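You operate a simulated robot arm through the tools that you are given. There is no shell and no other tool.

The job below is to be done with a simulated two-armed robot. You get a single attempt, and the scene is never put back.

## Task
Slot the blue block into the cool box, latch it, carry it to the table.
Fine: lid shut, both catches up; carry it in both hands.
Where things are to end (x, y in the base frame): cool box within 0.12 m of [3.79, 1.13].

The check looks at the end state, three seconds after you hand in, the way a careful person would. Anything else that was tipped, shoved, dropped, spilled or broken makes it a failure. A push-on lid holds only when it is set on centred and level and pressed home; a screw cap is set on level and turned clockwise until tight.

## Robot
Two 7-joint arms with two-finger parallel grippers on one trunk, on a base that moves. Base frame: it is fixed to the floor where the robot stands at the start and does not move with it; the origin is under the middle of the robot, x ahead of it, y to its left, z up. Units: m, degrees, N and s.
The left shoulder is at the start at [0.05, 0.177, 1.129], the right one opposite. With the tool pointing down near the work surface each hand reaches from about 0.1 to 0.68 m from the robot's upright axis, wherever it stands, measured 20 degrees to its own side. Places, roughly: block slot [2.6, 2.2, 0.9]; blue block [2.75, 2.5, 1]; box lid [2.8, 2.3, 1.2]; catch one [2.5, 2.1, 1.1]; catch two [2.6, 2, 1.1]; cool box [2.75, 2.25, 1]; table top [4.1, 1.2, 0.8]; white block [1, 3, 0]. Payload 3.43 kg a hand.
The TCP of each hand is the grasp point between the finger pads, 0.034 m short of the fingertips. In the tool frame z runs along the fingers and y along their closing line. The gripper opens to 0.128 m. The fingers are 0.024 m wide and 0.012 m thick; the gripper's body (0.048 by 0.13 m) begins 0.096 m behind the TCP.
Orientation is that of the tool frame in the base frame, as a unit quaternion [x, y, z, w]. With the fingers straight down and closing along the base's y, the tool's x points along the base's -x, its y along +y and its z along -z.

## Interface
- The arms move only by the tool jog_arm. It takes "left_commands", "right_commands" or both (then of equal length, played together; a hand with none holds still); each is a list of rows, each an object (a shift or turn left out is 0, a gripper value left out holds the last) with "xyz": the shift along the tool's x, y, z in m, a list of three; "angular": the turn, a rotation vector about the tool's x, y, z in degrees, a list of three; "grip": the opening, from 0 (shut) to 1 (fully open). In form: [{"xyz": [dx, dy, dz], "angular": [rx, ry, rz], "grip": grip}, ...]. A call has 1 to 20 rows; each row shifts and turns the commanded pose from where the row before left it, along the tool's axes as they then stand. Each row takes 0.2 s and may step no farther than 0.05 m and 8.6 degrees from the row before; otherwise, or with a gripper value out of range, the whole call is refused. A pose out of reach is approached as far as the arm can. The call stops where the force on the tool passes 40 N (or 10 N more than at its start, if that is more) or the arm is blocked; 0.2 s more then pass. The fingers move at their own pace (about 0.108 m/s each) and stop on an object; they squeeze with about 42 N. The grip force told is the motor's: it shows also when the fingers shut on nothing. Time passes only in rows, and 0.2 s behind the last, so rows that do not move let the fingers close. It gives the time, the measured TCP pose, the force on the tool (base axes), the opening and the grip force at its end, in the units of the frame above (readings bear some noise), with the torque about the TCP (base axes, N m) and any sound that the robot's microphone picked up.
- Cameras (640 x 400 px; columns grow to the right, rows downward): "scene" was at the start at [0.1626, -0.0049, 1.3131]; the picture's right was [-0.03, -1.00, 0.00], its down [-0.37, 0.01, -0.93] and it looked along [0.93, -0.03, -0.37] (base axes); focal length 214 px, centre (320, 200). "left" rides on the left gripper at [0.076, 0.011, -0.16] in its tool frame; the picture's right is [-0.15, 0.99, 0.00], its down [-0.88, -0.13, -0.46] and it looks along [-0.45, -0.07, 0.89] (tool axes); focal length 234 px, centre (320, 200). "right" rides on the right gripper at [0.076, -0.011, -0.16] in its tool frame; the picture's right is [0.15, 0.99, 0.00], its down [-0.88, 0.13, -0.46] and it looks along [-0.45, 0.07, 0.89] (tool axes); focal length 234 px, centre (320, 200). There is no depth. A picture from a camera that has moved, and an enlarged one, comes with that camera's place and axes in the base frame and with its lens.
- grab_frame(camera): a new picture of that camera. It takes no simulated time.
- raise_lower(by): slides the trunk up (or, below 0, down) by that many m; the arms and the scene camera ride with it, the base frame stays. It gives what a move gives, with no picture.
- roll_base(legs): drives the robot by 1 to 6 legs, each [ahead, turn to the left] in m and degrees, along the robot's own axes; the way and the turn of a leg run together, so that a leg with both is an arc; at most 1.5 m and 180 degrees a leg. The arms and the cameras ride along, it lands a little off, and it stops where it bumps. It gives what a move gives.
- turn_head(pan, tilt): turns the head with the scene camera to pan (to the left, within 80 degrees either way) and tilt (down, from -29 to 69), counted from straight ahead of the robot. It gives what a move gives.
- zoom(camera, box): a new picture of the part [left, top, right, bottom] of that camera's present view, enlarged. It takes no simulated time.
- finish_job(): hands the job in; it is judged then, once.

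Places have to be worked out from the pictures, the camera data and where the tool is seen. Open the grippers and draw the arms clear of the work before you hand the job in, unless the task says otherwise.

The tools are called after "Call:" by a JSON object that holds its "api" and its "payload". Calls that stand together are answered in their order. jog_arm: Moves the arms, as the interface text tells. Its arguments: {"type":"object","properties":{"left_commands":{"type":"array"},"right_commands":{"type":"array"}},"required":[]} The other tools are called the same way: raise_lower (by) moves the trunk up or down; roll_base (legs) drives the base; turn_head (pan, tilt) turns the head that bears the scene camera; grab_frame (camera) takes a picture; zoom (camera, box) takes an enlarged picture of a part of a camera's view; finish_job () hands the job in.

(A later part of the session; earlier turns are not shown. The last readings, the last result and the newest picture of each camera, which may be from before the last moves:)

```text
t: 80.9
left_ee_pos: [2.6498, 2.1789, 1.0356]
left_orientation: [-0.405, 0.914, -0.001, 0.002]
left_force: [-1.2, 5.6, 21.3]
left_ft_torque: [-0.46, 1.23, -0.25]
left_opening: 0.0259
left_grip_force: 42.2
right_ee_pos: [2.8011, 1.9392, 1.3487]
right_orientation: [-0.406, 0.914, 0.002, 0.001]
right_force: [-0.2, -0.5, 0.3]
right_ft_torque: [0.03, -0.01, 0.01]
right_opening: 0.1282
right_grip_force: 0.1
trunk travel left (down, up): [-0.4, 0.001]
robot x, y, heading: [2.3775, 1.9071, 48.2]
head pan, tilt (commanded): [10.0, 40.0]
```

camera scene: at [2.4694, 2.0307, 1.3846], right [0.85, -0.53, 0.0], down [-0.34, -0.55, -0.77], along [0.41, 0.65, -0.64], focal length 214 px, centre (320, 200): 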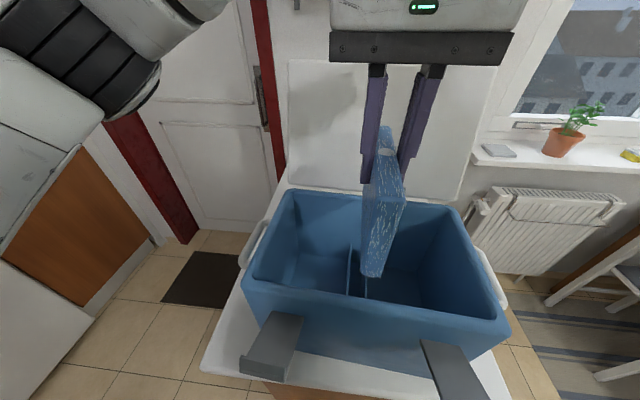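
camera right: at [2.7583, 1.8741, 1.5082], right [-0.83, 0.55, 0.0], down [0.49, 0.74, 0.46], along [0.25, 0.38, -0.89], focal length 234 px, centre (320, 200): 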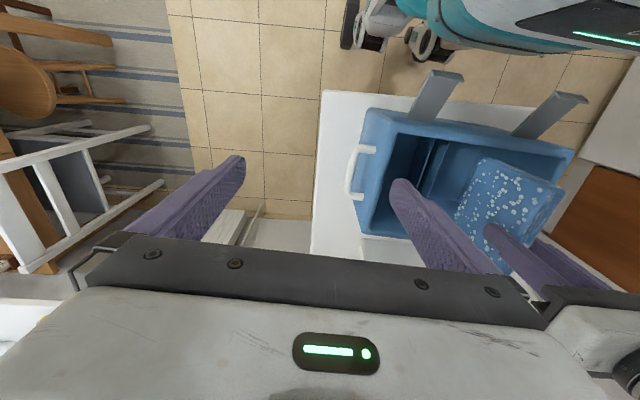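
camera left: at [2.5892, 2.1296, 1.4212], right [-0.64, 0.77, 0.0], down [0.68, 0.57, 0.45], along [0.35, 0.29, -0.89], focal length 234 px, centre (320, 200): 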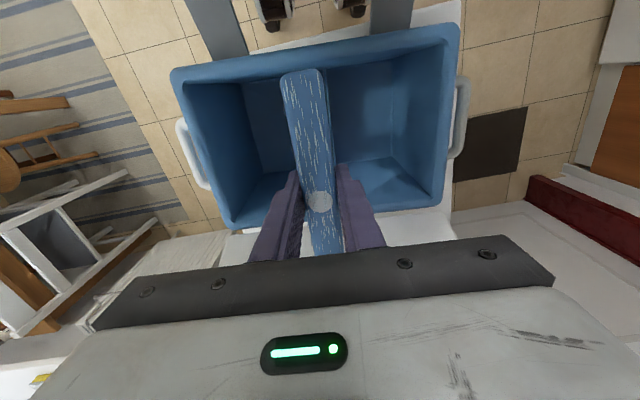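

The block's bottom near end touches the box floor (21 N, contact at the lower near end). I relieve 2 mm of command and open the fingers.

Call:
{"api": "jog_arm", "payload": {"left_commands": [{"xyz": [0, 0, -0.003]}, {"grip": 0.5}, {"grip": 0.5}, {"grip": 0.5}]}}

Call:
{"api": "zoom", "payload": {"camera": "left", "box": [170, 20, 470, 240]}}

Call:
{"api": "zoom", "payload": {"camera": "scene", "box": [310, 140, 450, 320]}}

```text
t: 81.9
left_ee_pos: [2.6491, 2.1807, 1.0351]
left_orientation: [-0.405, 0.914, -0.001, 0.0]
left_force: [-1.2, -0.2, 0.1]
left_ft_torque: [0.0, 0.0, 0.0]
left_opening: 0.0639
left_grip_force: 0.0
right_ee_pos: [2.8008, 1.9389, 1.3487]
right_orientation: [-0.406, 0.914, 0.001, 0.001]
right_force: [0.6, 0.4, 0.5]
right_ft_torque: [-0.01, -0.03, 0.0]
right_opening: 0.1281
right_grip_force: 0.1
trunk travel left (down, up): [-0.4, 0.001]
robot x, y, heading: [2.3796, 1.9069, 47.8]
head pan, tilt (commanded): [10.0, 40.0]
```

```text
1.82 times, centred on (320, 130) of left
camera zoom: at [2.5889, 2.1302, 1.1955], right [-0.63, 0.77, 0.0], down [0.69, 0.57, 0.45], along [0.35, 0.29, -0.89], focal length 426 px, centre (320, 327)
```

zoom: 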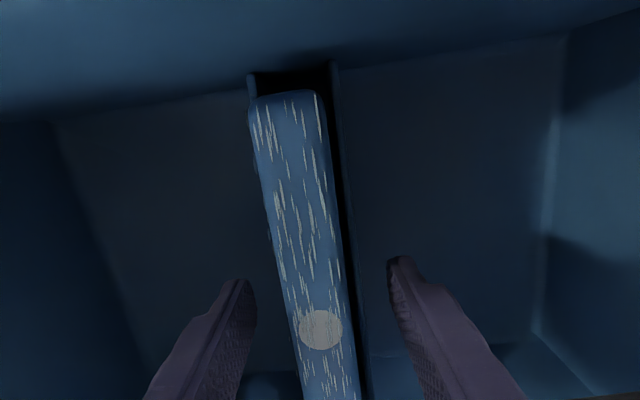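

```text
2.22 times, centred on (380, 230) of scene
camera zoom: at [2.4699, 2.0298, 1.3846], right [0.85, -0.53, 0.0], down [-0.34, -0.55, -0.77], along [0.41, 0.65, -0.64], focal length 477 px, centre (187, 133)
```

zoom: 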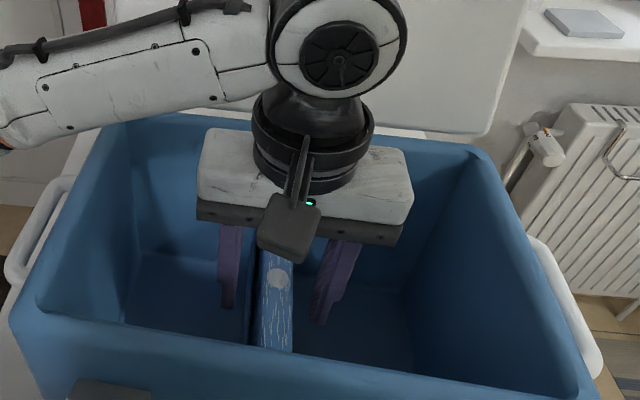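

The block stands in the slot, released. I raise the hand straight up and out, then check.

Call:
{"api": "jog_arm", "payload": {"left_commands": [{"xyz": [0, 0, -0.03]}, {"xyz": [0, 0, -0.04]}, {"xyz": [0, 0, -0.04]}, {"xyz": [0, 0, -0.04]}, {"xyz": [0, 0, -0.04]}, {"xyz": [0, 0, -0.04]}, {}]}}

Call:
{"api": "grab_frame", "payload": {"camera": "left"}}

Call:
{"api": "grab_frame", "payload": {"camera": "scene"}}

```text
t: 83.5
left_ee_pos: [2.6512, 2.1809, 1.2659]
left_orientation: [-0.405, 0.914, -0.001, 0.0]
left_force: [0.1, 0.1, -0.7]
left_ft_torque: [0.0, -0.01, 0.01]
left_opening: 0.064
left_grip_force: 0.1
right_ee_pos: [2.8016, 1.9389, 1.3487]
right_orientation: [-0.405, 0.914, 0.002, 0.001]
right_force: [-0.4, 0.1, -0.3]
right_ft_torque: [-0.02, 0.02, -0.02]
right_opening: 0.128
right_grip_force: 0.1
trunk travel left (down, up): [-0.4, 0.001]
robot x, y, heading: [2.3812, 1.9051, 48.0]
head pan, tilt (commanded): [10.0, 40.0]
```

```text
taken
camera left: at [2.59, 2.1314, 1.4257], right [-0.63, 0.77, 0.0], down [0.69, 0.57, 0.45], along [0.35, 0.29, -0.89], focal length 234 px, centre (320, 200)
```

left: 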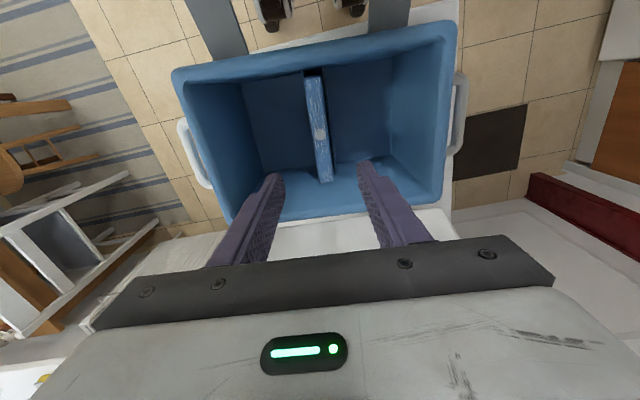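

```text
taken
camera scene: at [2.4702, 2.0303, 1.3845], right [0.85, -0.53, 0.0], down [-0.34, -0.55, -0.77], along [0.41, 0.65, -0.64], focal length 214 px, centre (320, 200)
```

scene: 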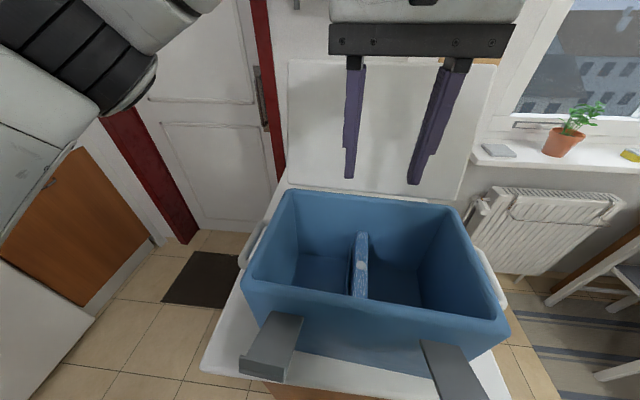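

The block sits squarely in the slot. I zoom in on this top view to measure the box outline, handles and catches for the next steps.

Call:
{"api": "zoom", "payload": {"camera": "left", "box": [150, 0, 480, 240]}}

Call:
{"api": "zoom", "payload": {"camera": "scene", "box": [200, 170, 520, 400]}}

Call:
{"api": "zoom", "payload": {"camera": "right", "box": [300, 60, 620, 260]}}

```text
1.67 times, centred on (315, 120) of left
camera zoom: at [2.59, 2.1314, 1.4257], right [-0.63, 0.77, 0.0], down [0.69, 0.57, 0.45], along [0.35, 0.29, -0.89], focal length 390 px, centre (328, 333)
```

zoom: 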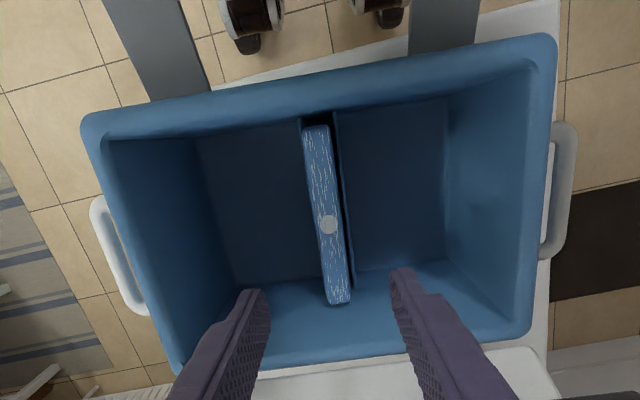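

```text
1.74 times, centred on (360, 285) of scene
camera zoom: at [2.4702, 2.0303, 1.3845], right [0.85, -0.53, 0.0], down [-0.34, -0.55, -0.77], along [0.41, 0.65, -0.64], focal length 373 px, centre (250, 52)
```

zoom: 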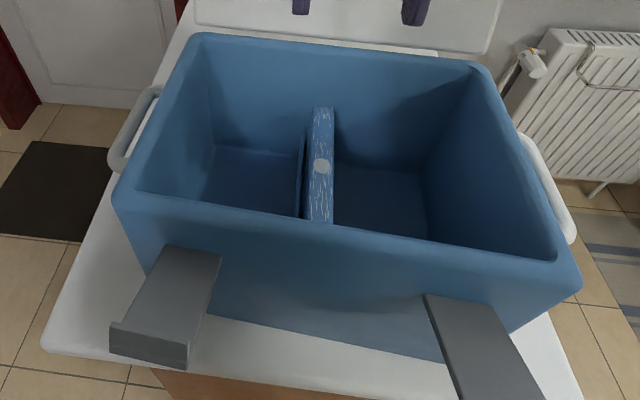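

```text
2.00 times, centred on (460, 160) of right
camera zoom: at [2.7592, 1.8737, 1.5079], right [-0.83, 0.55, 0.0], down [0.49, 0.74, 0.46], along [0.25, 0.38, -0.89], focal length 468 px, centre (40, 280)
```

zoom: 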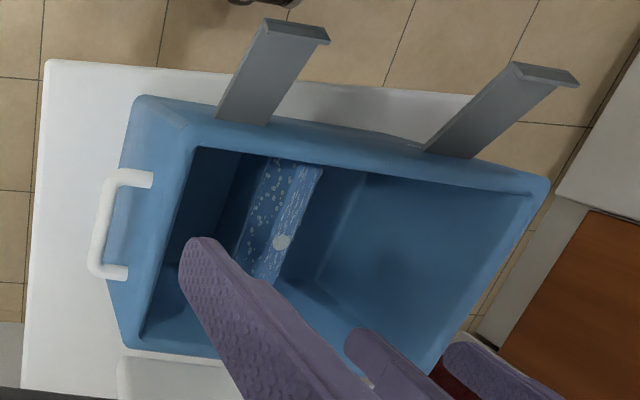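

Box outline, handles (bars at ±0.20 m lateral, z≈1.07) and block are all measured; the lid leans back, hinged at the far edge. I'll close it with the left hand's closed fingers pointing right, hooked behind the lid from its left side. First I move the hand left clear of the box and close the fingers.

Call:
{"api": "jog_arm", "payload": {"left_commands": [{"xyz": [0, 0.04, 0], "grip": 0}, {"xyz": [0, 0.04, 0]}, {"xyz": [0, 0.04, 0]}, {"xyz": [0, 0.04, 0]}, {"xyz": [0, 0.04, 0]}, {"xyz": [0, 0.04, 0]}, {"xyz": [0, 0.04, 0]}, {"xyz": [-0.03, 0.03, 0]}, {"xyz": [-0.03, 0.02, 0]}, {"xyz": [-0.03, 0, 0]}, {}]}}

Call:
{"api": "grab_frame", "payload": {"camera": "left"}}

```text
t: 85.9
left_ee_pos: [2.4645, 2.4699, 1.2659]
left_orientation: [-0.405, 0.914, -0.001, 0.0]
left_force: [-0.4, 0.4, 0.1]
left_ft_torque: [0.03, 0.0, -0.05]
left_opening: 0.0
left_grip_force: 33.3
right_ee_pos: [2.8004, 1.9385, 1.3487]
right_orientation: [-0.405, 0.914, 0.002, 0.001]
right_force: [-0.2, -1.0, 0.3]
right_ft_torque: [0.03, -0.06, 0.05]
right_opening: 0.128
right_grip_force: 0.0
trunk travel left (down, up): [-0.4, 0.001]
robot x, y, heading: [2.3797, 1.9075, 47.9]
head pan, tilt (commanded): [10.0, 40.0]
```

```text
taken
camera left: at [2.4036, 2.4197, 1.4262], right [-0.63, 0.77, 0.0], down [0.69, 0.57, 0.46], along [0.35, 0.29, -0.89], focal length 234 px, centre (320, 200)
```

left: 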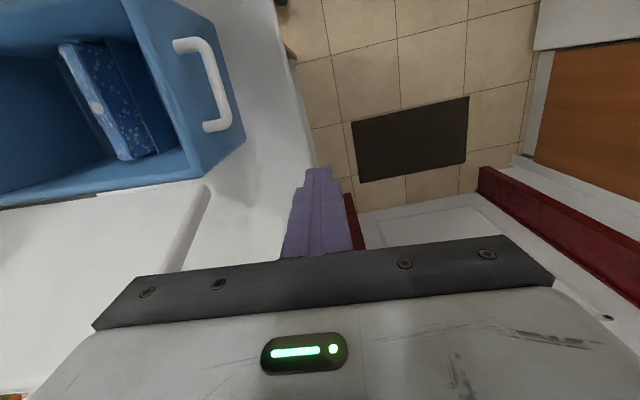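

The lid's back face is at about 0.17 m behind box centre at z 1.25. Here, clear of everything, I roll the hand 90° about its x axis so the closed fingers point to the right.

Call:
{"api": "jog_arm", "payload": {"left_commands": [{"angular": [8.2, 0, 0]}, {"angular": [8.2, 0, 0]}, {"angular": [8.2, 0, 0]}, {"angular": [8.2, 0, 0]}, {"angular": [8.2, 0, 0]}, {"angular": [8.2, 0, 0]}, {"angular": [8.2, 0, 0]}, {"angular": [8.2, 0, 0]}, {"angular": [8.2, 0, 0]}, {"angular": [8.2, 0, 0]}, {"angular": [8, 0, 0]}, {}]}}

Call:
{"api": "grab_frame", "payload": {"camera": "left"}}

Call:
{"api": "grab_frame", "payload": {"camera": "scene"}}

```text
t: 88.5
left_ee_pos: [2.4633, 2.4674, 1.2658]
left_orientation: [0.287, -0.645, 0.648, -0.286]
left_force: [-1.0, 0.8, -0.1]
left_ft_torque: [-0.01, -0.02, 0.04]
left_opening: 0.0
left_grip_force: 33.1
right_ee_pos: [2.8008, 1.9399, 1.3487]
right_orientation: [-0.406, 0.914, 0.001, 0.002]
right_force: [1.0, 0.0, 0.1]
right_ft_torque: [-0.01, 0.02, 0.01]
right_opening: 0.1282
right_grip_force: 0.0
trunk travel left (down, up): [-0.4, 0.001]
robot x, y, heading: [2.3785, 1.9096, 48.1]
head pan, tilt (commanded): [10.0, 40.0]
```

```text
taken
camera left: at [2.2934, 2.5176, 1.2537], right [0.1, 0.11, -0.99], down [0.25, 0.96, 0.13], along [0.96, -0.26, 0.07], focal length 234 px, centre (320, 200)
```

left: 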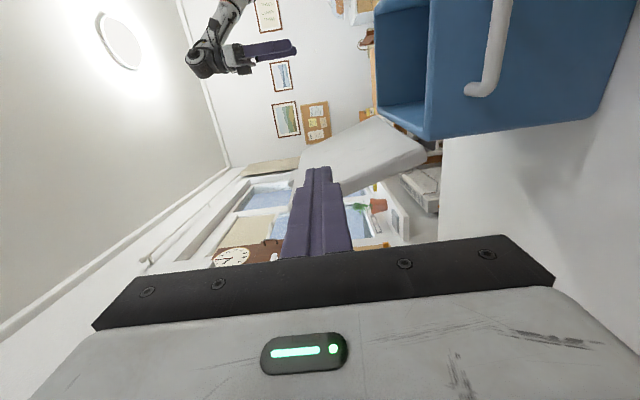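

```text
taken
camera scene: at [2.47, 2.0297, 1.3847], right [0.85, -0.53, 0.0], down [-0.34, -0.54, -0.77], along [0.41, 0.65, -0.64], focal length 214 px, centre (320, 200)
```

scene: 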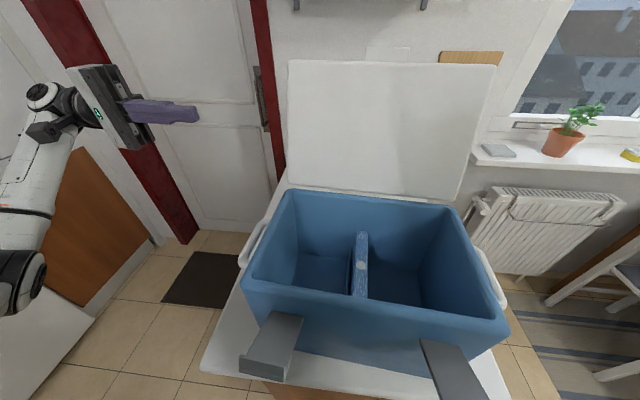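

The hand now points right, and its camera sees the lid in profile. I enlarge that to measure the lid's exact lean.

Call:
{"api": "zoom", "payload": {"camera": "left", "box": [270, 90, 470, 210]}}

```text
3.20 times, centred on (370, 150) of left
camera zoom: at [2.2934, 2.5176, 1.2537], right [0.1, 0.11, -0.99], down [0.25, 0.96, 0.13], along [0.96, -0.26, 0.07], focal length 749 px, centre (160, 360)
```

zoom: 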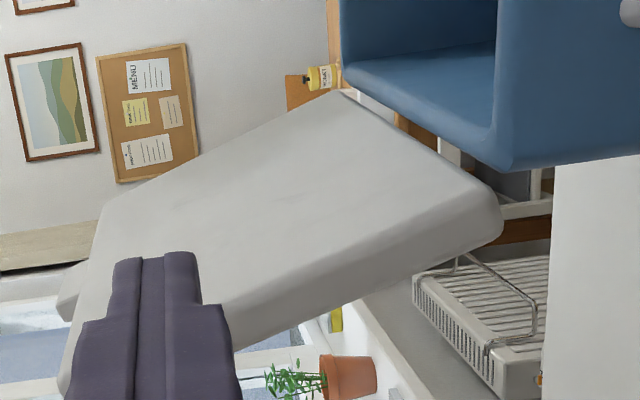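

The lid leans back about 17°, back face at ~0.184 m (behind box centre) at z 1.25, top at z≈1.33. I move the fingers diagonally right and forward to just outside the lid's edge and behind its plane.

Call:
{"api": "jog_arm", "payload": {"left_commands": [{"xyz": [-0.022, 0, 0.034]}, {"xyz": [-0.022, 0, 0.034]}, {"xyz": [-0.022, 0, 0.034]}, {"xyz": [-0.035, 0, 0.005]}, {"xyz": [-0.035, 0, 0.005]}, {}]}}

Call:
{"api": "grab_frame", "payload": {"camera": "left"}}

Call:
{"api": "grab_frame", "payload": {"camera": "scene"}}

```text
t: 89.9
left_ee_pos: [2.6386, 2.4915, 1.2633]
left_orientation: [0.287, -0.646, 0.647, -0.287]
left_force: [0.2, -0.1, 0.3]
left_ft_torque: [-0.02, 0.04, 0.03]
left_opening: 0.0
left_grip_force: 33.4
right_ee_pos: [2.8009, 1.9398, 1.3483]
right_orientation: [-0.406, 0.914, 0.002, 0.001]
right_force: [-0.6, 0.3, -0.2]
right_ft_torque: [-0.01, 0.01, -0.02]
right_opening: 0.1281
right_grip_force: 0.1
trunk travel left (down, up): [-0.4, 0.001]
robot x, y, heading: [2.3792, 1.9062, 48.1]
head pan, tilt (commanded): [10.0, 40.0]
```

```text
taken
camera left: at [2.4665, 2.5411, 1.2517], right [0.1, 0.11, -0.99], down [0.25, 0.96, 0.13], along [0.96, -0.26, 0.07], focal length 234 px, centre (320, 200)
```

left: 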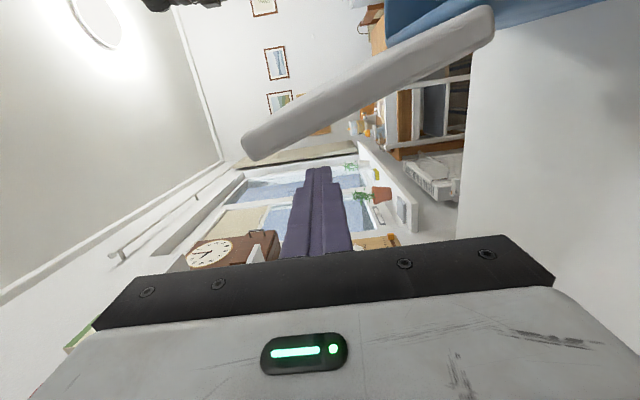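

```text
taken
camera scene: at [2.4694, 2.0301, 1.3847], right [0.85, -0.53, 0.0], down [-0.34, -0.55, -0.77], along [0.41, 0.65, -0.64], focal length 214 px, centre (320, 200)
```

scene: 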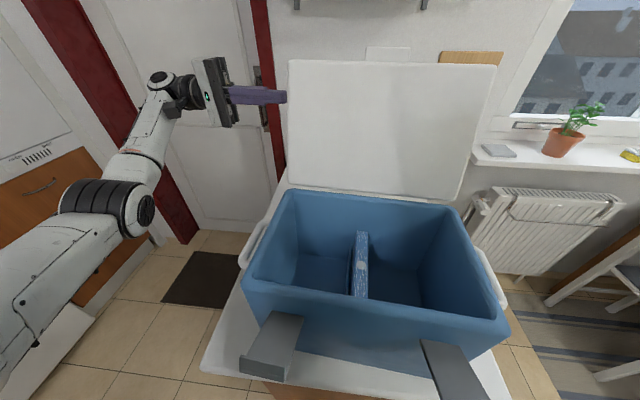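

The profile view confirms the fingers are ~28 mm behind the lid's back face. I slide them 0.13 m to the right behind the lid.

Call:
{"api": "jog_arm", "payload": {"left_commands": [{"xyz": [0, 0, 0.033]}, {"xyz": [0, 0, 0.033]}, {"xyz": [0, 0, 0.033]}, {"xyz": [0, 0, 0.031]}, {}]}}

Call:
{"api": "grab_frame", "payload": {"camera": "left"}}

Call:
{"api": "grab_frame", "payload": {"camera": "scene"}}

```text
t: 91.1
left_ee_pos: [2.734, 2.4061, 1.2642]
left_orientation: [0.287, -0.645, 0.647, -0.287]
left_force: [-0.9, -0.9, 1.0]
left_ft_torque: [-0.03, 0.01, 0.01]
left_opening: 0.0001
left_grip_force: 33.5
right_ee_pos: [2.7999, 1.9397, 1.3477]
right_orientation: [-0.406, 0.914, 0.001, 0.001]
right_force: [-0.2, 0.4, 0.5]
right_ft_torque: [0.01, 0.01, 0.01]
right_opening: 0.1281
right_grip_force: 0.1
trunk travel left (down, up): [-0.4, 0.001]
robot x, y, heading: [2.3755, 1.9108, 47.7]
head pan, tilt (commanded): [10.0, 40.0]
```

```text
taken
camera left: at [2.5642, 2.4558, 1.2536], right [0.1, 0.11, -0.99], down [0.25, 0.96, 0.13], along [0.96, -0.26, 0.07], focal length 234 px, centre (320, 200)
```

left: 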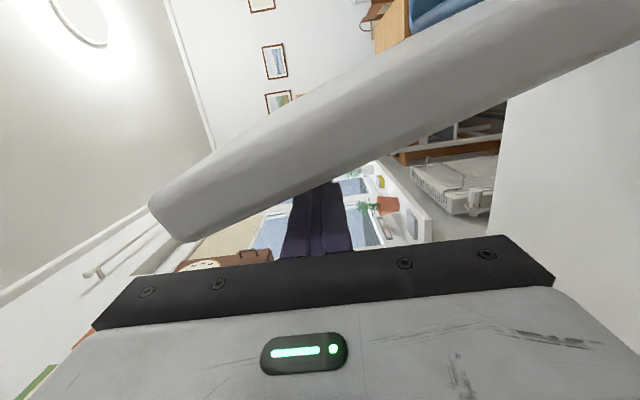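

```text
taken
camera scene: at [2.4697, 2.0301, 1.3847], right [0.85, -0.53, 0.0], down [-0.34, -0.55, -0.77], along [0.41, 0.65, -0.64], focal length 214 px, centre (320, 200)
```

scene: 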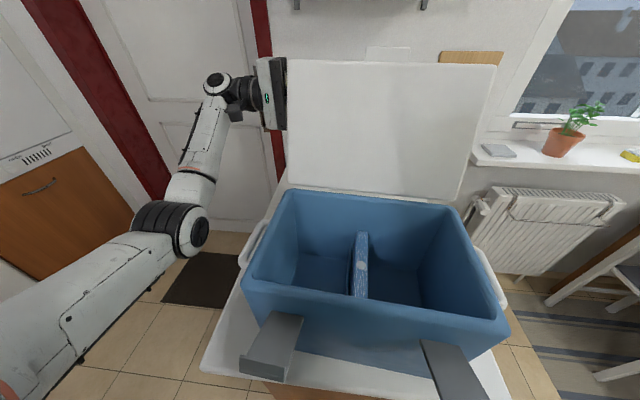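

The fingers are hooked behind the lid. I pull toward the robot along the lid's arc, up to slightly past vertical.

Call:
{"api": "jog_arm", "payload": {"left_commands": [{"xyz": [0.014, 0, 0]}, {"xyz": [0.013, 0, 0]}, {"xyz": [0.0105, -0.003, 0]}, {"xyz": [0.0105, -0.003, 0]}, {"xyz": [0.0105, -0.0025, 0]}, {"xyz": [0.0105, -0.0025, 0]}, {}]}}

Call:
{"api": "grab_frame", "payload": {"camera": "left"}}

Call:
{"api": "grab_frame", "payload": {"camera": "scene"}}

```text
t: 92.7
left_ee_pos: [2.6876, 2.3548, 1.2768]
left_orientation: [0.287, -0.646, 0.647, -0.286]
left_force: [0.4, 0.5, 0.3]
left_ft_torque: [-0.01, 0.02, -0.01]
left_opening: 0.0
left_grip_force: 32.8
right_ee_pos: [2.8015, 1.9391, 1.3472]
right_orientation: [-0.406, 0.914, 0.002, 0.001]
right_force: [0.7, -0.2, 0.2]
right_ft_torque: [-0.02, 0.01, 0.01]
right_opening: 0.1281
right_grip_force: 0.1
trunk travel left (down, up): [-0.4, 0.001]
robot x, y, heading: [2.3772, 1.9061, 48.2]
head pan, tilt (commanded): [10.0, 40.0]
```

```text
taken
camera left: at [2.5176, 2.406, 1.2656], right [0.1, 0.11, -0.99], down [0.25, 0.96, 0.13], along [0.96, -0.26, 0.07], focal length 234 px, centre (320, 200)
```

left: 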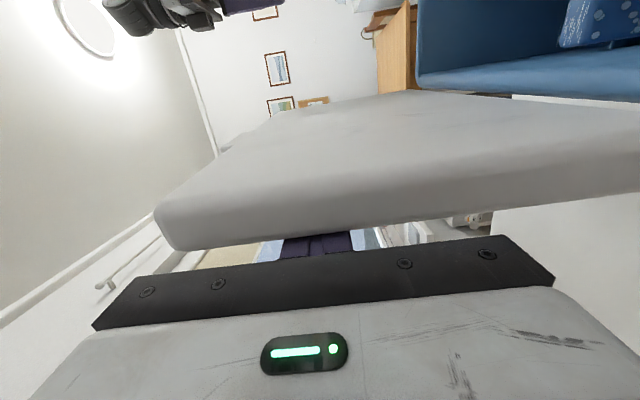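

```text
taken
camera scene: at [2.47, 2.0299, 1.3846], right [0.85, -0.53, 0.0], down [-0.34, -0.55, -0.77], along [0.41, 0.65, -0.64], focal length 214 px, centre (320, 200)
```

scene: 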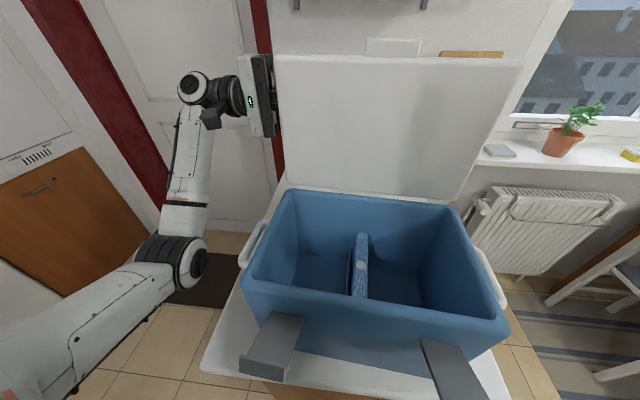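

The lid follows smoothly, now near vertical, with almost no force. I keep pulling along the arc.

Call:
{"api": "jog_arm", "payload": {"left_commands": [{"xyz": [0.0135, -0.002, 0]}, {"xyz": [0.0135, -0.001, 0]}, {"xyz": [0.0135, 0, 0]}, {"xyz": [0.0133, 0.001, 0]}, {"xyz": [0.0133, 0.002, 0]}, {}]}}

Call:
{"api": "grab_frame", "payload": {"camera": "left"}}

Call:
{"api": "grab_frame", "payload": {"camera": "scene"}}

```text
t: 94.1
left_ee_pos: [2.6443, 2.3056, 1.2764]
left_orientation: [0.286, -0.646, 0.648, -0.286]
left_force: [-0.2, -0.7, -0.1]
left_ft_torque: [0.02, -0.02, -0.02]
left_opening: 0.0
left_grip_force: 32.7
right_ee_pos: [2.8024, 1.9386, 1.3483]
right_orientation: [-0.406, 0.914, 0.002, 0.001]
right_force: [0.1, 0.4, 0.1]
right_ft_torque: [-0.02, 0.01, -0.01]
right_opening: 0.1281
right_grip_force: 0.1
trunk travel left (down, up): [-0.4, 0.001]
robot x, y, heading: [2.3782, 1.9069, 48.1]
head pan, tilt (commanded): [10.0, 40.0]
```

```text
taken
camera left: at [2.4733, 2.3558, 1.2656], right [0.1, 0.11, -0.99], down [0.25, 0.96, 0.13], along [0.96, -0.26, 0.07], focal length 234 px, centre (320, 200)
```

left: 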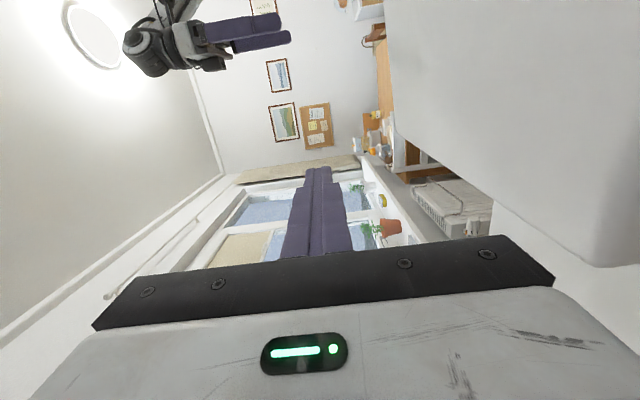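

```text
taken
camera scene: at [2.4701, 2.0299, 1.3846], right [0.85, -0.53, 0.0], down [-0.34, -0.55, -0.77], along [0.41, 0.65, -0.64], focal length 214 px, centre (320, 200)
```

scene: 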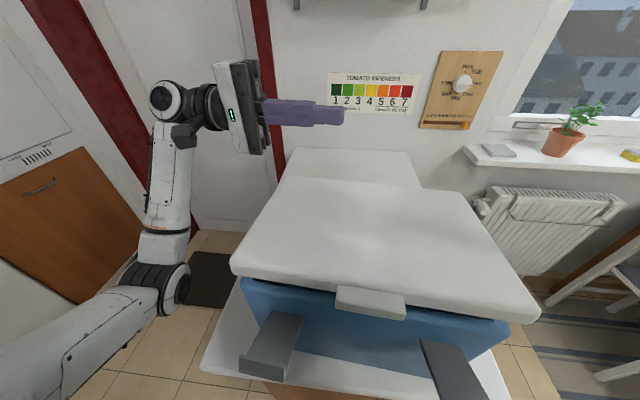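

The lid has dropped forward by itself. I zoom to see whether it is fully down.

Call:
{"api": "zoom", "payload": {"camera": "scene", "box": [200, 140, 560, 400]}}

Call:
{"api": "grab_frame", "payload": {"camera": "right"}}

```text
1.54 times, centred on (380, 270) of scene
camera zoom: at [2.4701, 2.0299, 1.3846], right [0.85, -0.53, 0.0], down [-0.34, -0.55, -0.77], along [0.41, 0.65, -0.64], focal length 330 px, centre (228, 92)
```

zoom: 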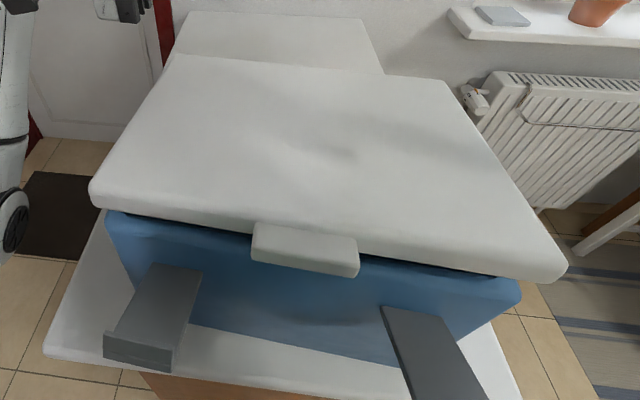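

```text
taken
camera right: at [2.759, 1.8732, 1.5079], right [-0.83, 0.55, 0.0], down [0.49, 0.74, 0.46], along [0.25, 0.38, -0.89], focal length 234 px, centre (320, 200)
```

right: 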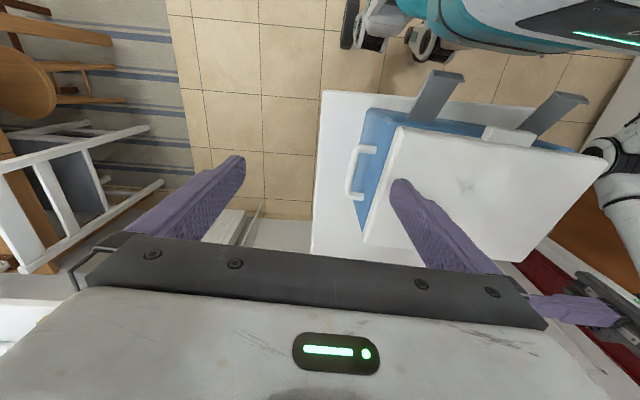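

The lid seems still a little raised at the front; it may be sinking slowly. I let a second pass and look again.

Call:
{"api": "jog_arm", "payload": {"left_commands": [{}, {}, {}, {}, {}]}}

Call:
{"api": "zoom", "payload": {"camera": "scene", "box": [200, 140, 560, 400]}}

Call:
{"api": "zoom", "payload": {"camera": "right", "box": [300, 60, 620, 260]}}

```text
t: 95.3
left_ee_pos: [2.6431, 2.3067, 1.2767]
left_orientation: [0.287, -0.646, 0.647, -0.286]
left_force: [1.1, 0.5, 0.0]
left_ft_torque: [-0.01, -0.03, 0.01]
left_opening: 0.0
left_grip_force: 32.9
right_ee_pos: [2.8015, 1.9397, 1.3481]
right_orientation: [-0.406, 0.914, 0.001, 0.001]
right_force: [0.4, 0.3, 0.6]
right_ft_torque: [0.0, 0.01, 0.0]
right_opening: 0.1279
right_grip_force: 0.0
trunk travel left (down, up): [-0.4, 0.001]
robot x, y, heading: [2.3778, 1.9077, 47.9]
head pan, tilt (commanded): [10.0, 40.0]
```

```text
1.54 times, centred on (380, 270) of scene
camera zoom: at [2.47, 2.0299, 1.3846], right [0.85, -0.53, 0.0], down [-0.34, -0.55, -0.77], along [0.41, 0.65, -0.64], focal length 330 px, centre (228, 92)
```

zoom: 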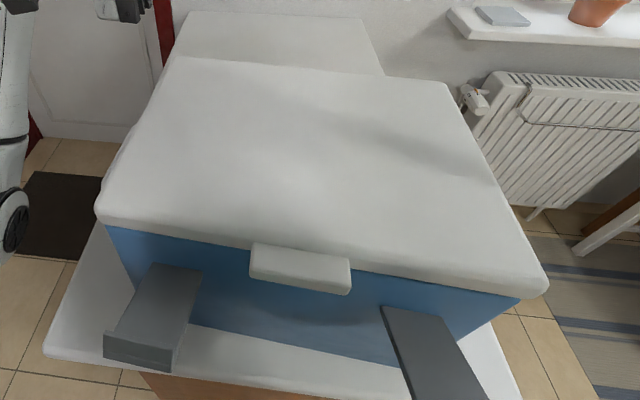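

```text
2.00 times, centred on (460, 160) of right
camera zoom: at [2.7588, 1.8732, 1.508], right [-0.83, 0.55, 0.0], down [0.49, 0.74, 0.46], along [0.25, 0.38, -0.89], focal length 468 px, centre (40, 280)
```

zoom: 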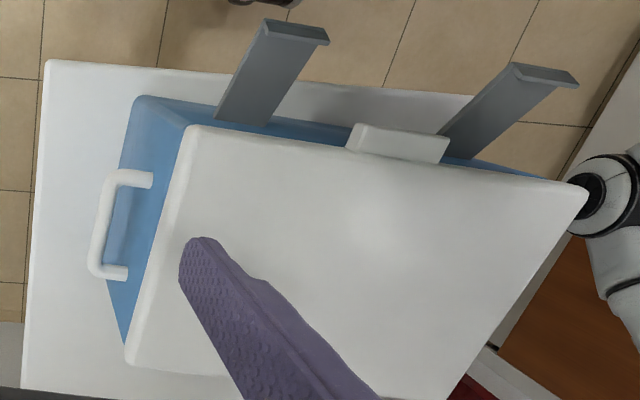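

It is sinking slowly (damped hinge). I wait a bit more and compare.

Call:
{"api": "jog_arm", "payload": {"left_commands": [{}, {}, {}, {}, {}, {}, {}, {}, {}, {}]}}

Call:
{"api": "zoom", "payload": {"camera": "scene", "box": [200, 140, 560, 400]}}

Call:
{"api": "zoom", "payload": {"camera": "right", "box": [300, 60, 620, 260]}}

```text
t: 97.5
left_ee_pos: [2.6434, 2.3047, 1.2766]
left_orientation: [0.287, -0.646, 0.647, -0.286]
left_force: [-0.3, 0.4, 0.0]
left_ft_torque: [0.0, 0.0, 0.02]
left_opening: 0.0001
left_grip_force: 33.0
right_ee_pos: [2.8014, 1.9388, 1.3489]
right_orientation: [-0.406, 0.914, 0.002, 0.001]
right_force: [0.0, -0.5, 1.0]
right_ft_torque: [-0.01, 0.03, 0.04]
right_opening: 0.1282
right_grip_force: 0.0
trunk travel left (down, up): [-0.4, 0.001]
robot x, y, heading: [2.3767, 1.9094, 47.8]
head pan, tilt (commanded): [10.0, 40.0]
```

```text
1.54 times, centred on (380, 270) of scene
camera zoom: at [2.47, 2.0298, 1.3847], right [0.85, -0.53, 0.0], down [-0.34, -0.55, -0.77], along [0.41, 0.65, -0.64], focal length 330 px, centre (228, 92)
```

zoom: 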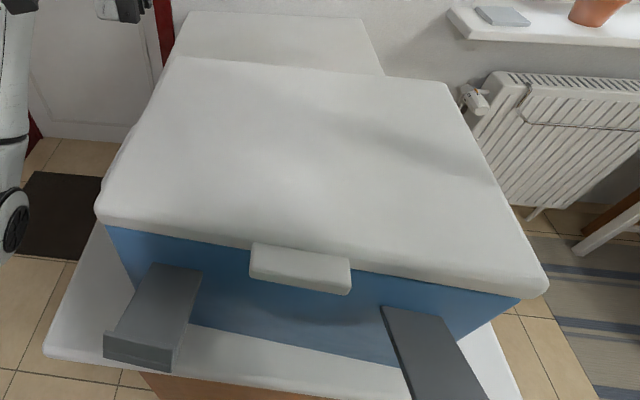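

```text
2.00 times, centred on (460, 160) of right
camera zoom: at [2.7588, 1.8732, 1.508], right [-0.83, 0.55, 0.0], down [0.49, 0.74, 0.46], along [0.25, 0.38, -0.89], focal length 468 px, centre (40, 280)
```

zoom: 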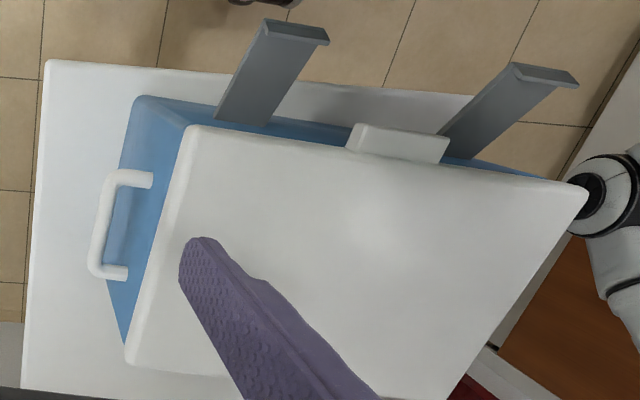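

The lid is down and settled. The catches (at ±0.10 m, pivots z≈1.07, tips z≈1.12 pointing out and up ~33°) need to be pushed up against the lid, for which I need to stand farther back. I withdraw the left hand to the left first.

Call:
{"api": "jog_arm", "payload": {"left_commands": [{"xyz": [0, -0.01, -0.04]}, {"xyz": [0, -0.01, -0.04]}, {"xyz": [0, -0.01, -0.04]}, {"xyz": [0, 0, -0.04]}, {"xyz": [0.02, 0, -0.03]}, {}]}}

Call:
{"api": "roll_base", "payload": {"legs": [[-0.22, 0]]}}

Call:
{"api": "turn_head", "payload": {"pan": 0, "tilt": 35}}

Call:
{"api": "grab_frame", "payload": {"camera": "scene"}}

```text
t: 98.9
left_ee_pos: [2.4903, 2.4178, 1.3059]
left_orientation: [0.287, -0.646, 0.647, -0.286]
left_force: [-0.8, -0.7, 0.1]
left_ft_torque: [-0.02, 0.04, -0.01]
left_opening: 0.0
left_grip_force: 33.2
right_ee_pos: [2.8035, 1.9394, 1.3479]
right_orientation: [-0.406, 0.914, 0.001, 0.0]
right_force: [-0.9, -0.5, -0.4]
right_ft_torque: [0.0, 0.01, -0.01]
right_opening: 0.1278
right_grip_force: 0.1
trunk travel left (down, up): [-0.4, 0.001]
robot x, y, heading: [2.3792, 1.9095, 48.0]
head pan, tilt (commanded): [10.0, 40.0]
```

```text
t: 100.6
left_ee_pos: [2.3407, 2.2499, 1.3056]
left_orientation: [0.285, -0.647, 0.647, -0.286]
left_force: [0.3, -0.3, 0.4]
left_ft_torque: [0.0, 0.01, 0.0]
left_opening: 0.0
left_grip_force: 33.2
right_ee_pos: [2.6524, 1.7717, 1.3482]
right_orientation: [-0.404, 0.915, 0.002, 0.001]
right_force: [0.4, -0.6, -0.5]
right_ft_torque: [0.02, 0.01, 0.07]
right_opening: 0.1279
right_grip_force: 0.0
trunk travel left (down, up): [-0.4, 0.001]
robot x, y, heading: [2.2272, 1.7395, 47.8]
head pan, tilt (commanded): [10.0, 40.0]
```

```text
t: 101.4
left_ee_pos: [2.3404, 2.2506, 1.3044]
left_orientation: [0.286, -0.646, 0.648, -0.286]
left_force: [-0.7, 0.3, -0.6]
left_ft_torque: [-0.01, -0.03, 0.03]
left_opening: 0.0
left_grip_force: 32.7
right_ee_pos: [2.6515, 1.7717, 1.3478]
right_orientation: [-0.404, 0.915, 0.001, 0.001]
right_force: [0.4, -0.3, 0.2]
right_ft_torque: [0.0, 0.0, 0.02]
right_opening: 0.128
right_grip_force: 0.0
trunk travel left (down, up): [-0.4, 0.001]
robot x, y, heading: [2.2297, 1.7436, 48.0]
head pan, tilt (commanded): [0.0, 35.0]
```

```text
taken
camera scene: at [2.334, 1.8567, 1.3922], right [0.74, -0.67, 0.0], down [-0.39, -0.43, -0.82], along [0.55, 0.61, -0.57], focal length 214 px, centre (320, 200)
```

scene: 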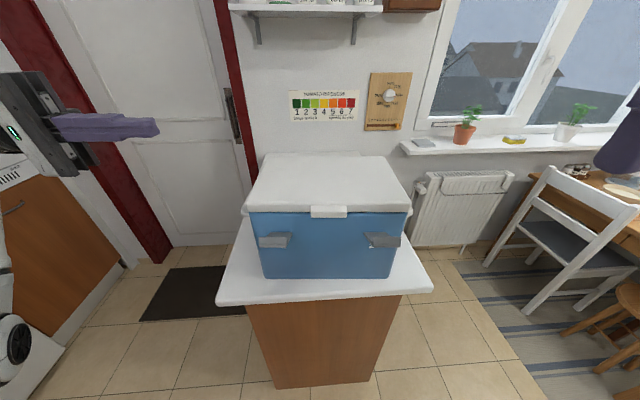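

The box is closed. I zoom on the catches from here to check their geometry.

Call:
{"api": "zoom", "payload": {"camera": "scene", "box": [220, 140, 440, 310]}}

```text
2.35 times, centred on (330, 225) of scene
camera zoom: at [2.334, 1.8567, 1.3922], right [0.74, -0.67, 0.0], down [-0.39, -0.43, -0.82], along [0.55, 0.61, -0.57], focal length 505 px, centre (296, 141)
```

zoom: 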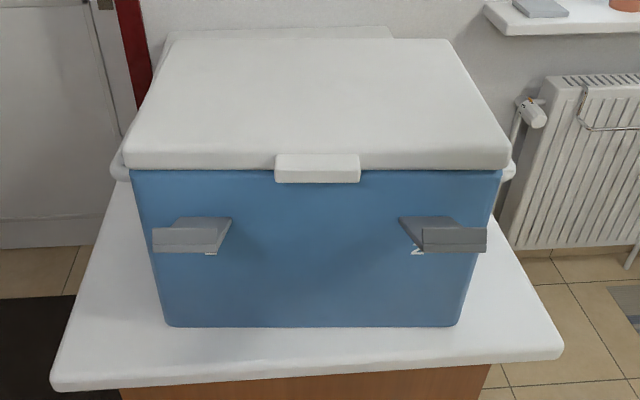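

The catch levers pivot at z≈1.07 with their tips at z≈1.117, about 7 cm in front of the box; pushing the tips toward the box will swing them up. I turn the left hand back to fingers-down and move the closed right hand over in front of catch 2's side.

Call:
{"api": "jog_arm", "payload": {"left_commands": [{"angular": [-8.2, 0, 0]}, {"angular": [-8.2, 0, 0]}, {"angular": [-8.2, 0, 0]}, {"angular": [-8.2, 0, 0]}, {"angular": [-8.2, 0, 0]}, {"angular": [-8.2, 0, 0]}, {"angular": [-8.2, 0, 0]}, {"angular": [-8.2, 0, 0]}, {"angular": [-8.2, 0, 0]}, {"angular": [-8.2, 0, 0]}, {"angular": [-8, 0, 0]}, {}], "right_commands": [{"grip": 0}, {"xyz": [0, 0.018, 0]}, {"xyz": [0, 0.018, 0]}, {"xyz": [0, 0.018, 0]}, {"xyz": [0, 0.018, 0]}, {"xyz": [0, 0.018, 0]}, {"xyz": [0, 0.018, 0]}, {"xyz": [0, 0.018, 0]}, {"xyz": [0, 0.018, 0]}, {"xyz": [0, 0.018, 0]}, {"xyz": [0, 0.015, 0]}, {}]}}

```text
t: 104.0
left_ee_pos: [2.3412, 2.2505, 1.3045]
left_orientation: [-0.403, 0.915, -0.001, -0.002]
left_force: [0.2, -0.2, -0.6]
left_ft_torque: [0.0, -0.02, -0.02]
left_opening: 0.0
left_grip_force: 32.9
right_ee_pos: [2.5187, 1.893, 1.3488]
right_orientation: [-0.404, 0.915, 0.002, 0.002]
right_force: [-0.6, -0.2, 0.7]
right_ft_torque: [-0.03, -0.01, -0.01]
right_opening: 0.0001
right_grip_force: 33.1
trunk travel left (down, up): [-0.4, 0.001]
robot x, y, heading: [2.227, 1.7397, 47.8]
head pan, tilt (commanded): [0.0, 35.0]
```

Both hands are fingers-down and closed. I bring each in front of its catch: above first, then down to z≈1.12, about 6 cm short of the catch tips.

Call:
{"api": "jog_arm", "payload": {"left_commands": [{"xyz": [0.019, -0.035, 0]}, {"xyz": [0.019, -0.035, 0]}, {"xyz": [0.019, -0.035, 0]}, {"xyz": [0.019, -0.035, 0]}, {"xyz": [0.019, -0.036, 0]}, {"xyz": [0, 0, 0.037]}, {"xyz": [0, 0, 0.037]}, {"xyz": [0, 0, 0.037]}, {"xyz": [0, 0, 0.037]}, {"xyz": [0, 0, 0.037]}, {}], "right_commands": [{"xyz": [-0.01, -0.001, 0]}, {"xyz": [-0.01, -0.001, 0]}, {"xyz": [-0.01, -0.001, 0]}, {"xyz": [-0.01, -0.001, 0]}, {"xyz": [-0.01, 0, 0]}, {"xyz": [0, 0, 0.0457]}, {"xyz": [0, 0, 0.0457]}, {"xyz": [0, 0, 0.0457]}, {"xyz": [0, 0, 0.0457]}, {"xyz": [0, 0, 0.0457]}, {}]}}

Call:
{"api": "grab_frame", "payload": {"camera": "scene"}}

Call:
{"api": "grab_frame", "payload": {"camera": "left"}}

Call:
{"api": "grab_frame", "payload": {"camera": "right"}}

```text
t: 106.4
left_ee_pos: [2.4071, 2.0619, 1.122]
left_orientation: [-0.404, 0.915, -0.001, 0.0]
left_force: [-0.5, -0.5, 0.1]
left_ft_torque: [0.01, -0.01, -0.03]
left_opening: 0.0001
left_grip_force: 33.5
right_ee_pos: [2.5533, 1.931, 1.1177]
right_orientation: [-0.404, 0.915, 0.002, 0.001]
right_force: [0.2, 0.3, 0.4]
right_ft_torque: [0.01, -0.06, -0.01]
right_opening: 0.0
right_grip_force: 33.5
trunk travel left (down, up): [-0.4, 0.001]
robot x, y, heading: [2.2283, 1.7371, 47.7]
head pan, tilt (commanded): [0.0, 35.0]
```

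```text
taken
camera scene: at [2.3336, 1.8562, 1.3923], right [0.74, -0.67, 0.0], down [-0.39, -0.42, -0.82], along [0.55, 0.61, -0.57], focal length 214 px, centre (320, 200)
```

scene: 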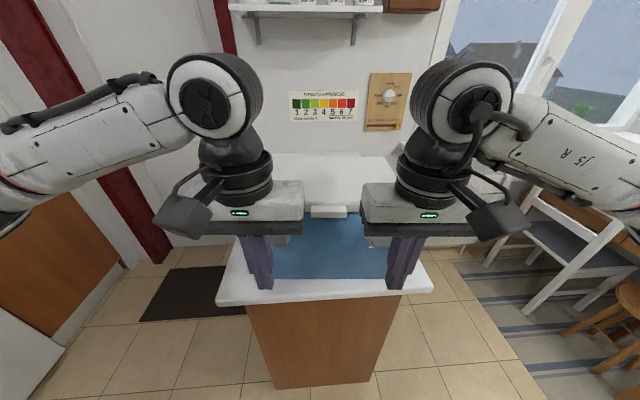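

```text
taken
camera left: at [2.3455, 2.0131, 1.2828], right [-0.63, 0.77, 0.0], down [0.69, 0.56, 0.46], along [0.35, 0.29, -0.89], focal length 234 px, centre (320, 200)
```

left: 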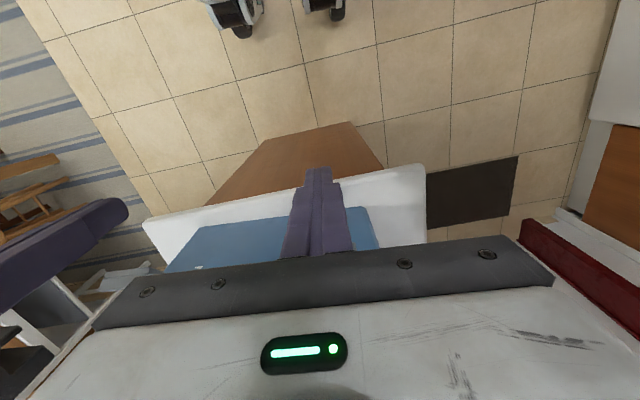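

```text
taken
camera right: at [2.5117, 1.864, 1.2785], right [-0.83, 0.56, 0.0], down [0.5, 0.74, 0.46], along [0.25, 0.38, -0.89], focal length 234 px, centre (320, 200)
```

right: 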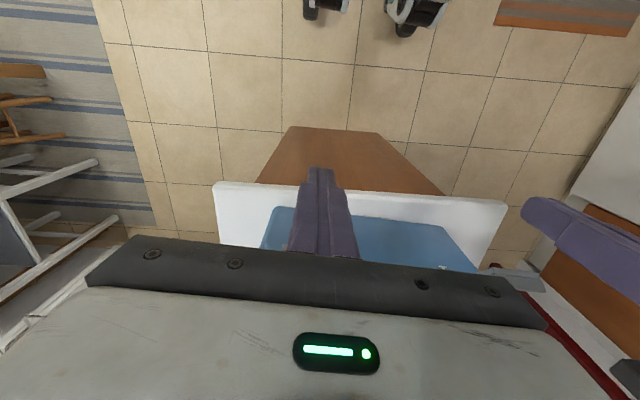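

Hands are in place in front of both catches. I push the left catch first, in small steps toward the box, watching force.

Call:
{"api": "jog_arm", "payload": {"left_commands": [{"xyz": [-0.02, 0, 0]}, {"xyz": [-0.02, 0, 0]}, {"xyz": [-0.012, 0, 0]}, {"xyz": [-0.01, 0, 0]}, {"xyz": [-0.01, 0, 0]}, {}]}}

Call:
{"api": "zoom", "payload": {"camera": "scene", "box": [220, 140, 440, 310]}}

```text
t: 107.8
left_ee_pos: [2.4569, 2.1151, 1.1202]
left_orientation: [-0.404, 0.915, -0.001, 0.001]
left_force: [-1.4, -1.2, 1.1]
left_ft_torque: [0.02, 0.0, -0.02]
left_opening: 0.0001
left_grip_force: 33.1
right_ee_pos: [2.5556, 1.9305, 1.1175]
right_orientation: [-0.405, 0.914, 0.001, 0.002]
right_force: [-0.2, -0.6, -0.4]
right_ft_torque: [-0.02, 0.01, -0.02]
right_opening: 0.0
right_grip_force: 32.6
trunk travel left (down, up): [-0.4, 0.001]
robot x, y, heading: [2.2267, 1.7413, 47.9]
head pan, tilt (commanded): [0.0, 35.0]
```

```text
2.35 times, centred on (330, 225) of scene
camera zoom: at [2.3339, 1.8564, 1.3921], right [0.74, -0.67, 0.0], down [-0.39, -0.42, -0.82], along [0.55, 0.61, -0.57], focal length 505 px, centre (296, 141)
```

zoom: 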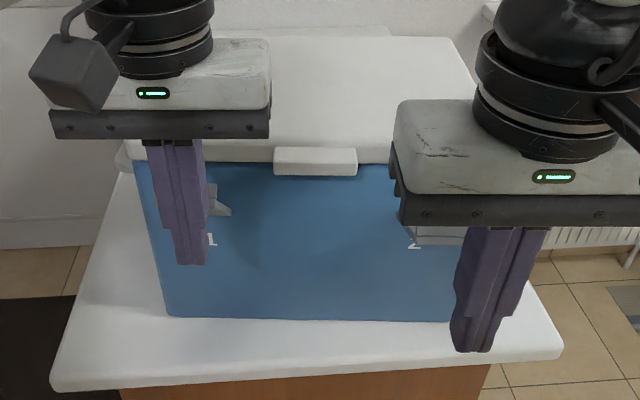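

The left catch is rotating up with only ~2 N. I keep pushing it toward the lid.

Call:
{"api": "jog_arm", "payload": {"left_commands": [{"xyz": [-0.01, 0, 0]}, {"xyz": [-0.01, 0, 0]}, {"xyz": [-0.01, 0, 0]}, {"xyz": [-0.008, 0, 0]}, {}]}}

Call:
{"api": "zoom", "payload": {"camera": "scene", "box": [220, 140, 440, 310]}}

```text
t: 109.0
left_ee_pos: [2.4805, 2.142, 1.1205]
left_orientation: [-0.404, 0.915, -0.001, 0.0]
left_force: [-5.4, -3.1, 6.3]
left_ft_torque: [0.05, -0.19, -0.06]
left_opening: 0.0003
left_grip_force: 33.2
right_ee_pos: [2.5545, 1.9308, 1.1188]
right_orientation: [-0.404, 0.915, 0.001, 0.0]
right_force: [-0.3, -0.1, -0.5]
right_ft_torque: [0.0, 0.0, 0.0]
right_opening: 0.0
right_grip_force: 33.5
trunk travel left (down, up): [-0.4, 0.001]
robot x, y, heading: [2.229, 1.7428, 47.7]
head pan, tilt (commanded): [0.0, 35.0]
```

```text
2.35 times, centred on (330, 225) of scene
camera zoom: at [2.3328, 1.8555, 1.3924], right [0.74, -0.67, 0.0], down [-0.38, -0.42, -0.82], along [0.55, 0.61, -0.57], focal length 505 px, centre (296, 141)
```

zoom: 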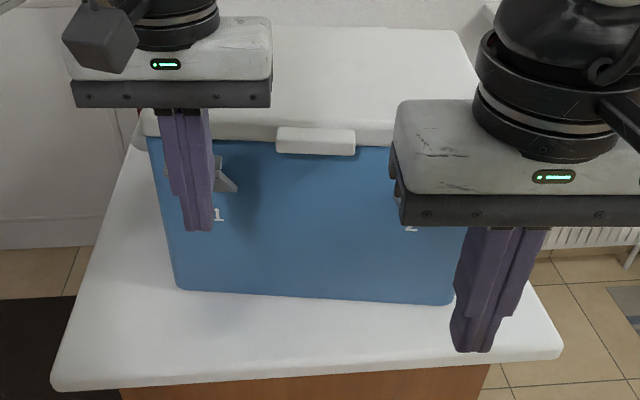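

Pushing straight in jams by friction on the tip and slid the light box back about 3 cm, turning it slightly; nothing else was touched. I stop, back the left finger off and raise both hands above the lid to re-measure; I'll hold the box with one hand and swing each catch up along its arc instead.

Call:
{"api": "jog_arm", "payload": {"left_commands": [{"xyz": [0.02, 0, 0]}, {"xyz": [0.03, 0, 0]}, {"xyz": [0.03, 0, 0]}, {"xyz": [0, 0.02, -0.04]}, {"xyz": [0, 0.03, -0.04]}, {"xyz": [0, 0.03, -0.04]}, {"xyz": [0, 0.03, -0.04]}, {}], "right_commands": [{}, {}, {}, {"xyz": [0, -0.02, -0.04]}, {"xyz": [0, -0.03, -0.04]}, {"xyz": [0, -0.03, -0.04]}, {"xyz": [0, -0.03, -0.04]}, {}]}}

Call:
{"api": "grab_frame", "payload": {"camera": "scene"}}

Call:
{"api": "zoom", "payload": {"camera": "scene", "box": [220, 120, 440, 310]}}

```text
t: 110.8
left_ee_pos: [2.3446, 2.1567, 1.2805]
left_orientation: [-0.404, 0.915, -0.001, -0.001]
left_force: [0.0, -0.4, -0.8]
left_ft_torque: [-0.04, 0.0, 0.01]
left_opening: 0.0001
left_grip_force: 33.1
right_ee_pos: [2.6399, 1.8521, 1.2776]
right_orientation: [-0.405, 0.915, 0.001, -0.001]
right_force: [-0.2, 0.5, -0.9]
right_ft_torque: [-0.01, 0.03, 0.0]
right_opening: 0.0
right_grip_force: 33.1
trunk travel left (down, up): [-0.4, 0.001]
robot x, y, heading: [2.2334, 1.7414, 47.8]
head pan, tilt (commanded): [0.0, 35.0]
```

```text
taken
camera scene: at [2.3349, 1.8575, 1.3919], right [0.74, -0.67, 0.0], down [-0.39, -0.43, -0.82], along [0.55, 0.61, -0.57], focal length 214 px, centre (320, 200)
```

scene: 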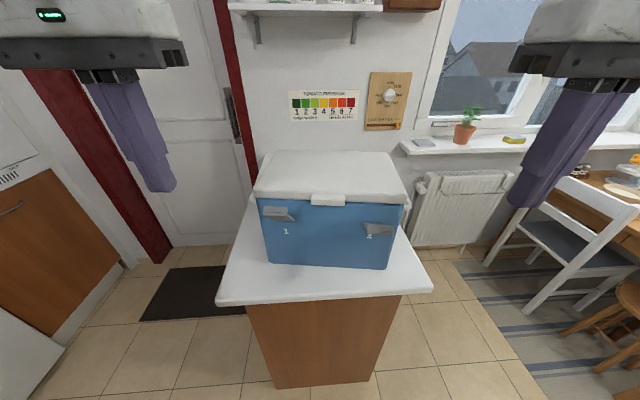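

```text
2.11 times, centred on (330, 215) of scene
camera zoom: at [2.3349, 1.8575, 1.3919], right [0.74, -0.67, 0.0], down [-0.39, -0.43, -0.82], along [0.55, 0.61, -0.57], focal length 452 px, centre (299, 168)
```

zoom: 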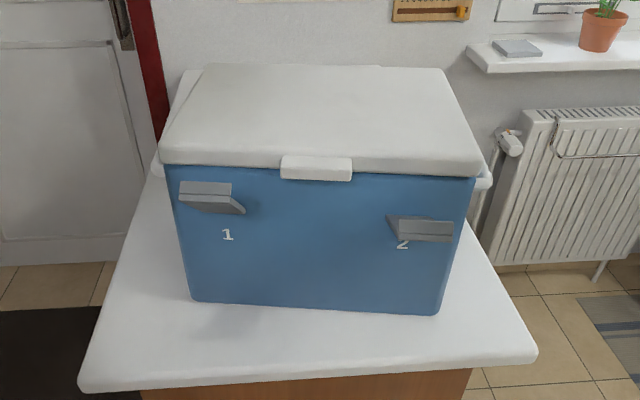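

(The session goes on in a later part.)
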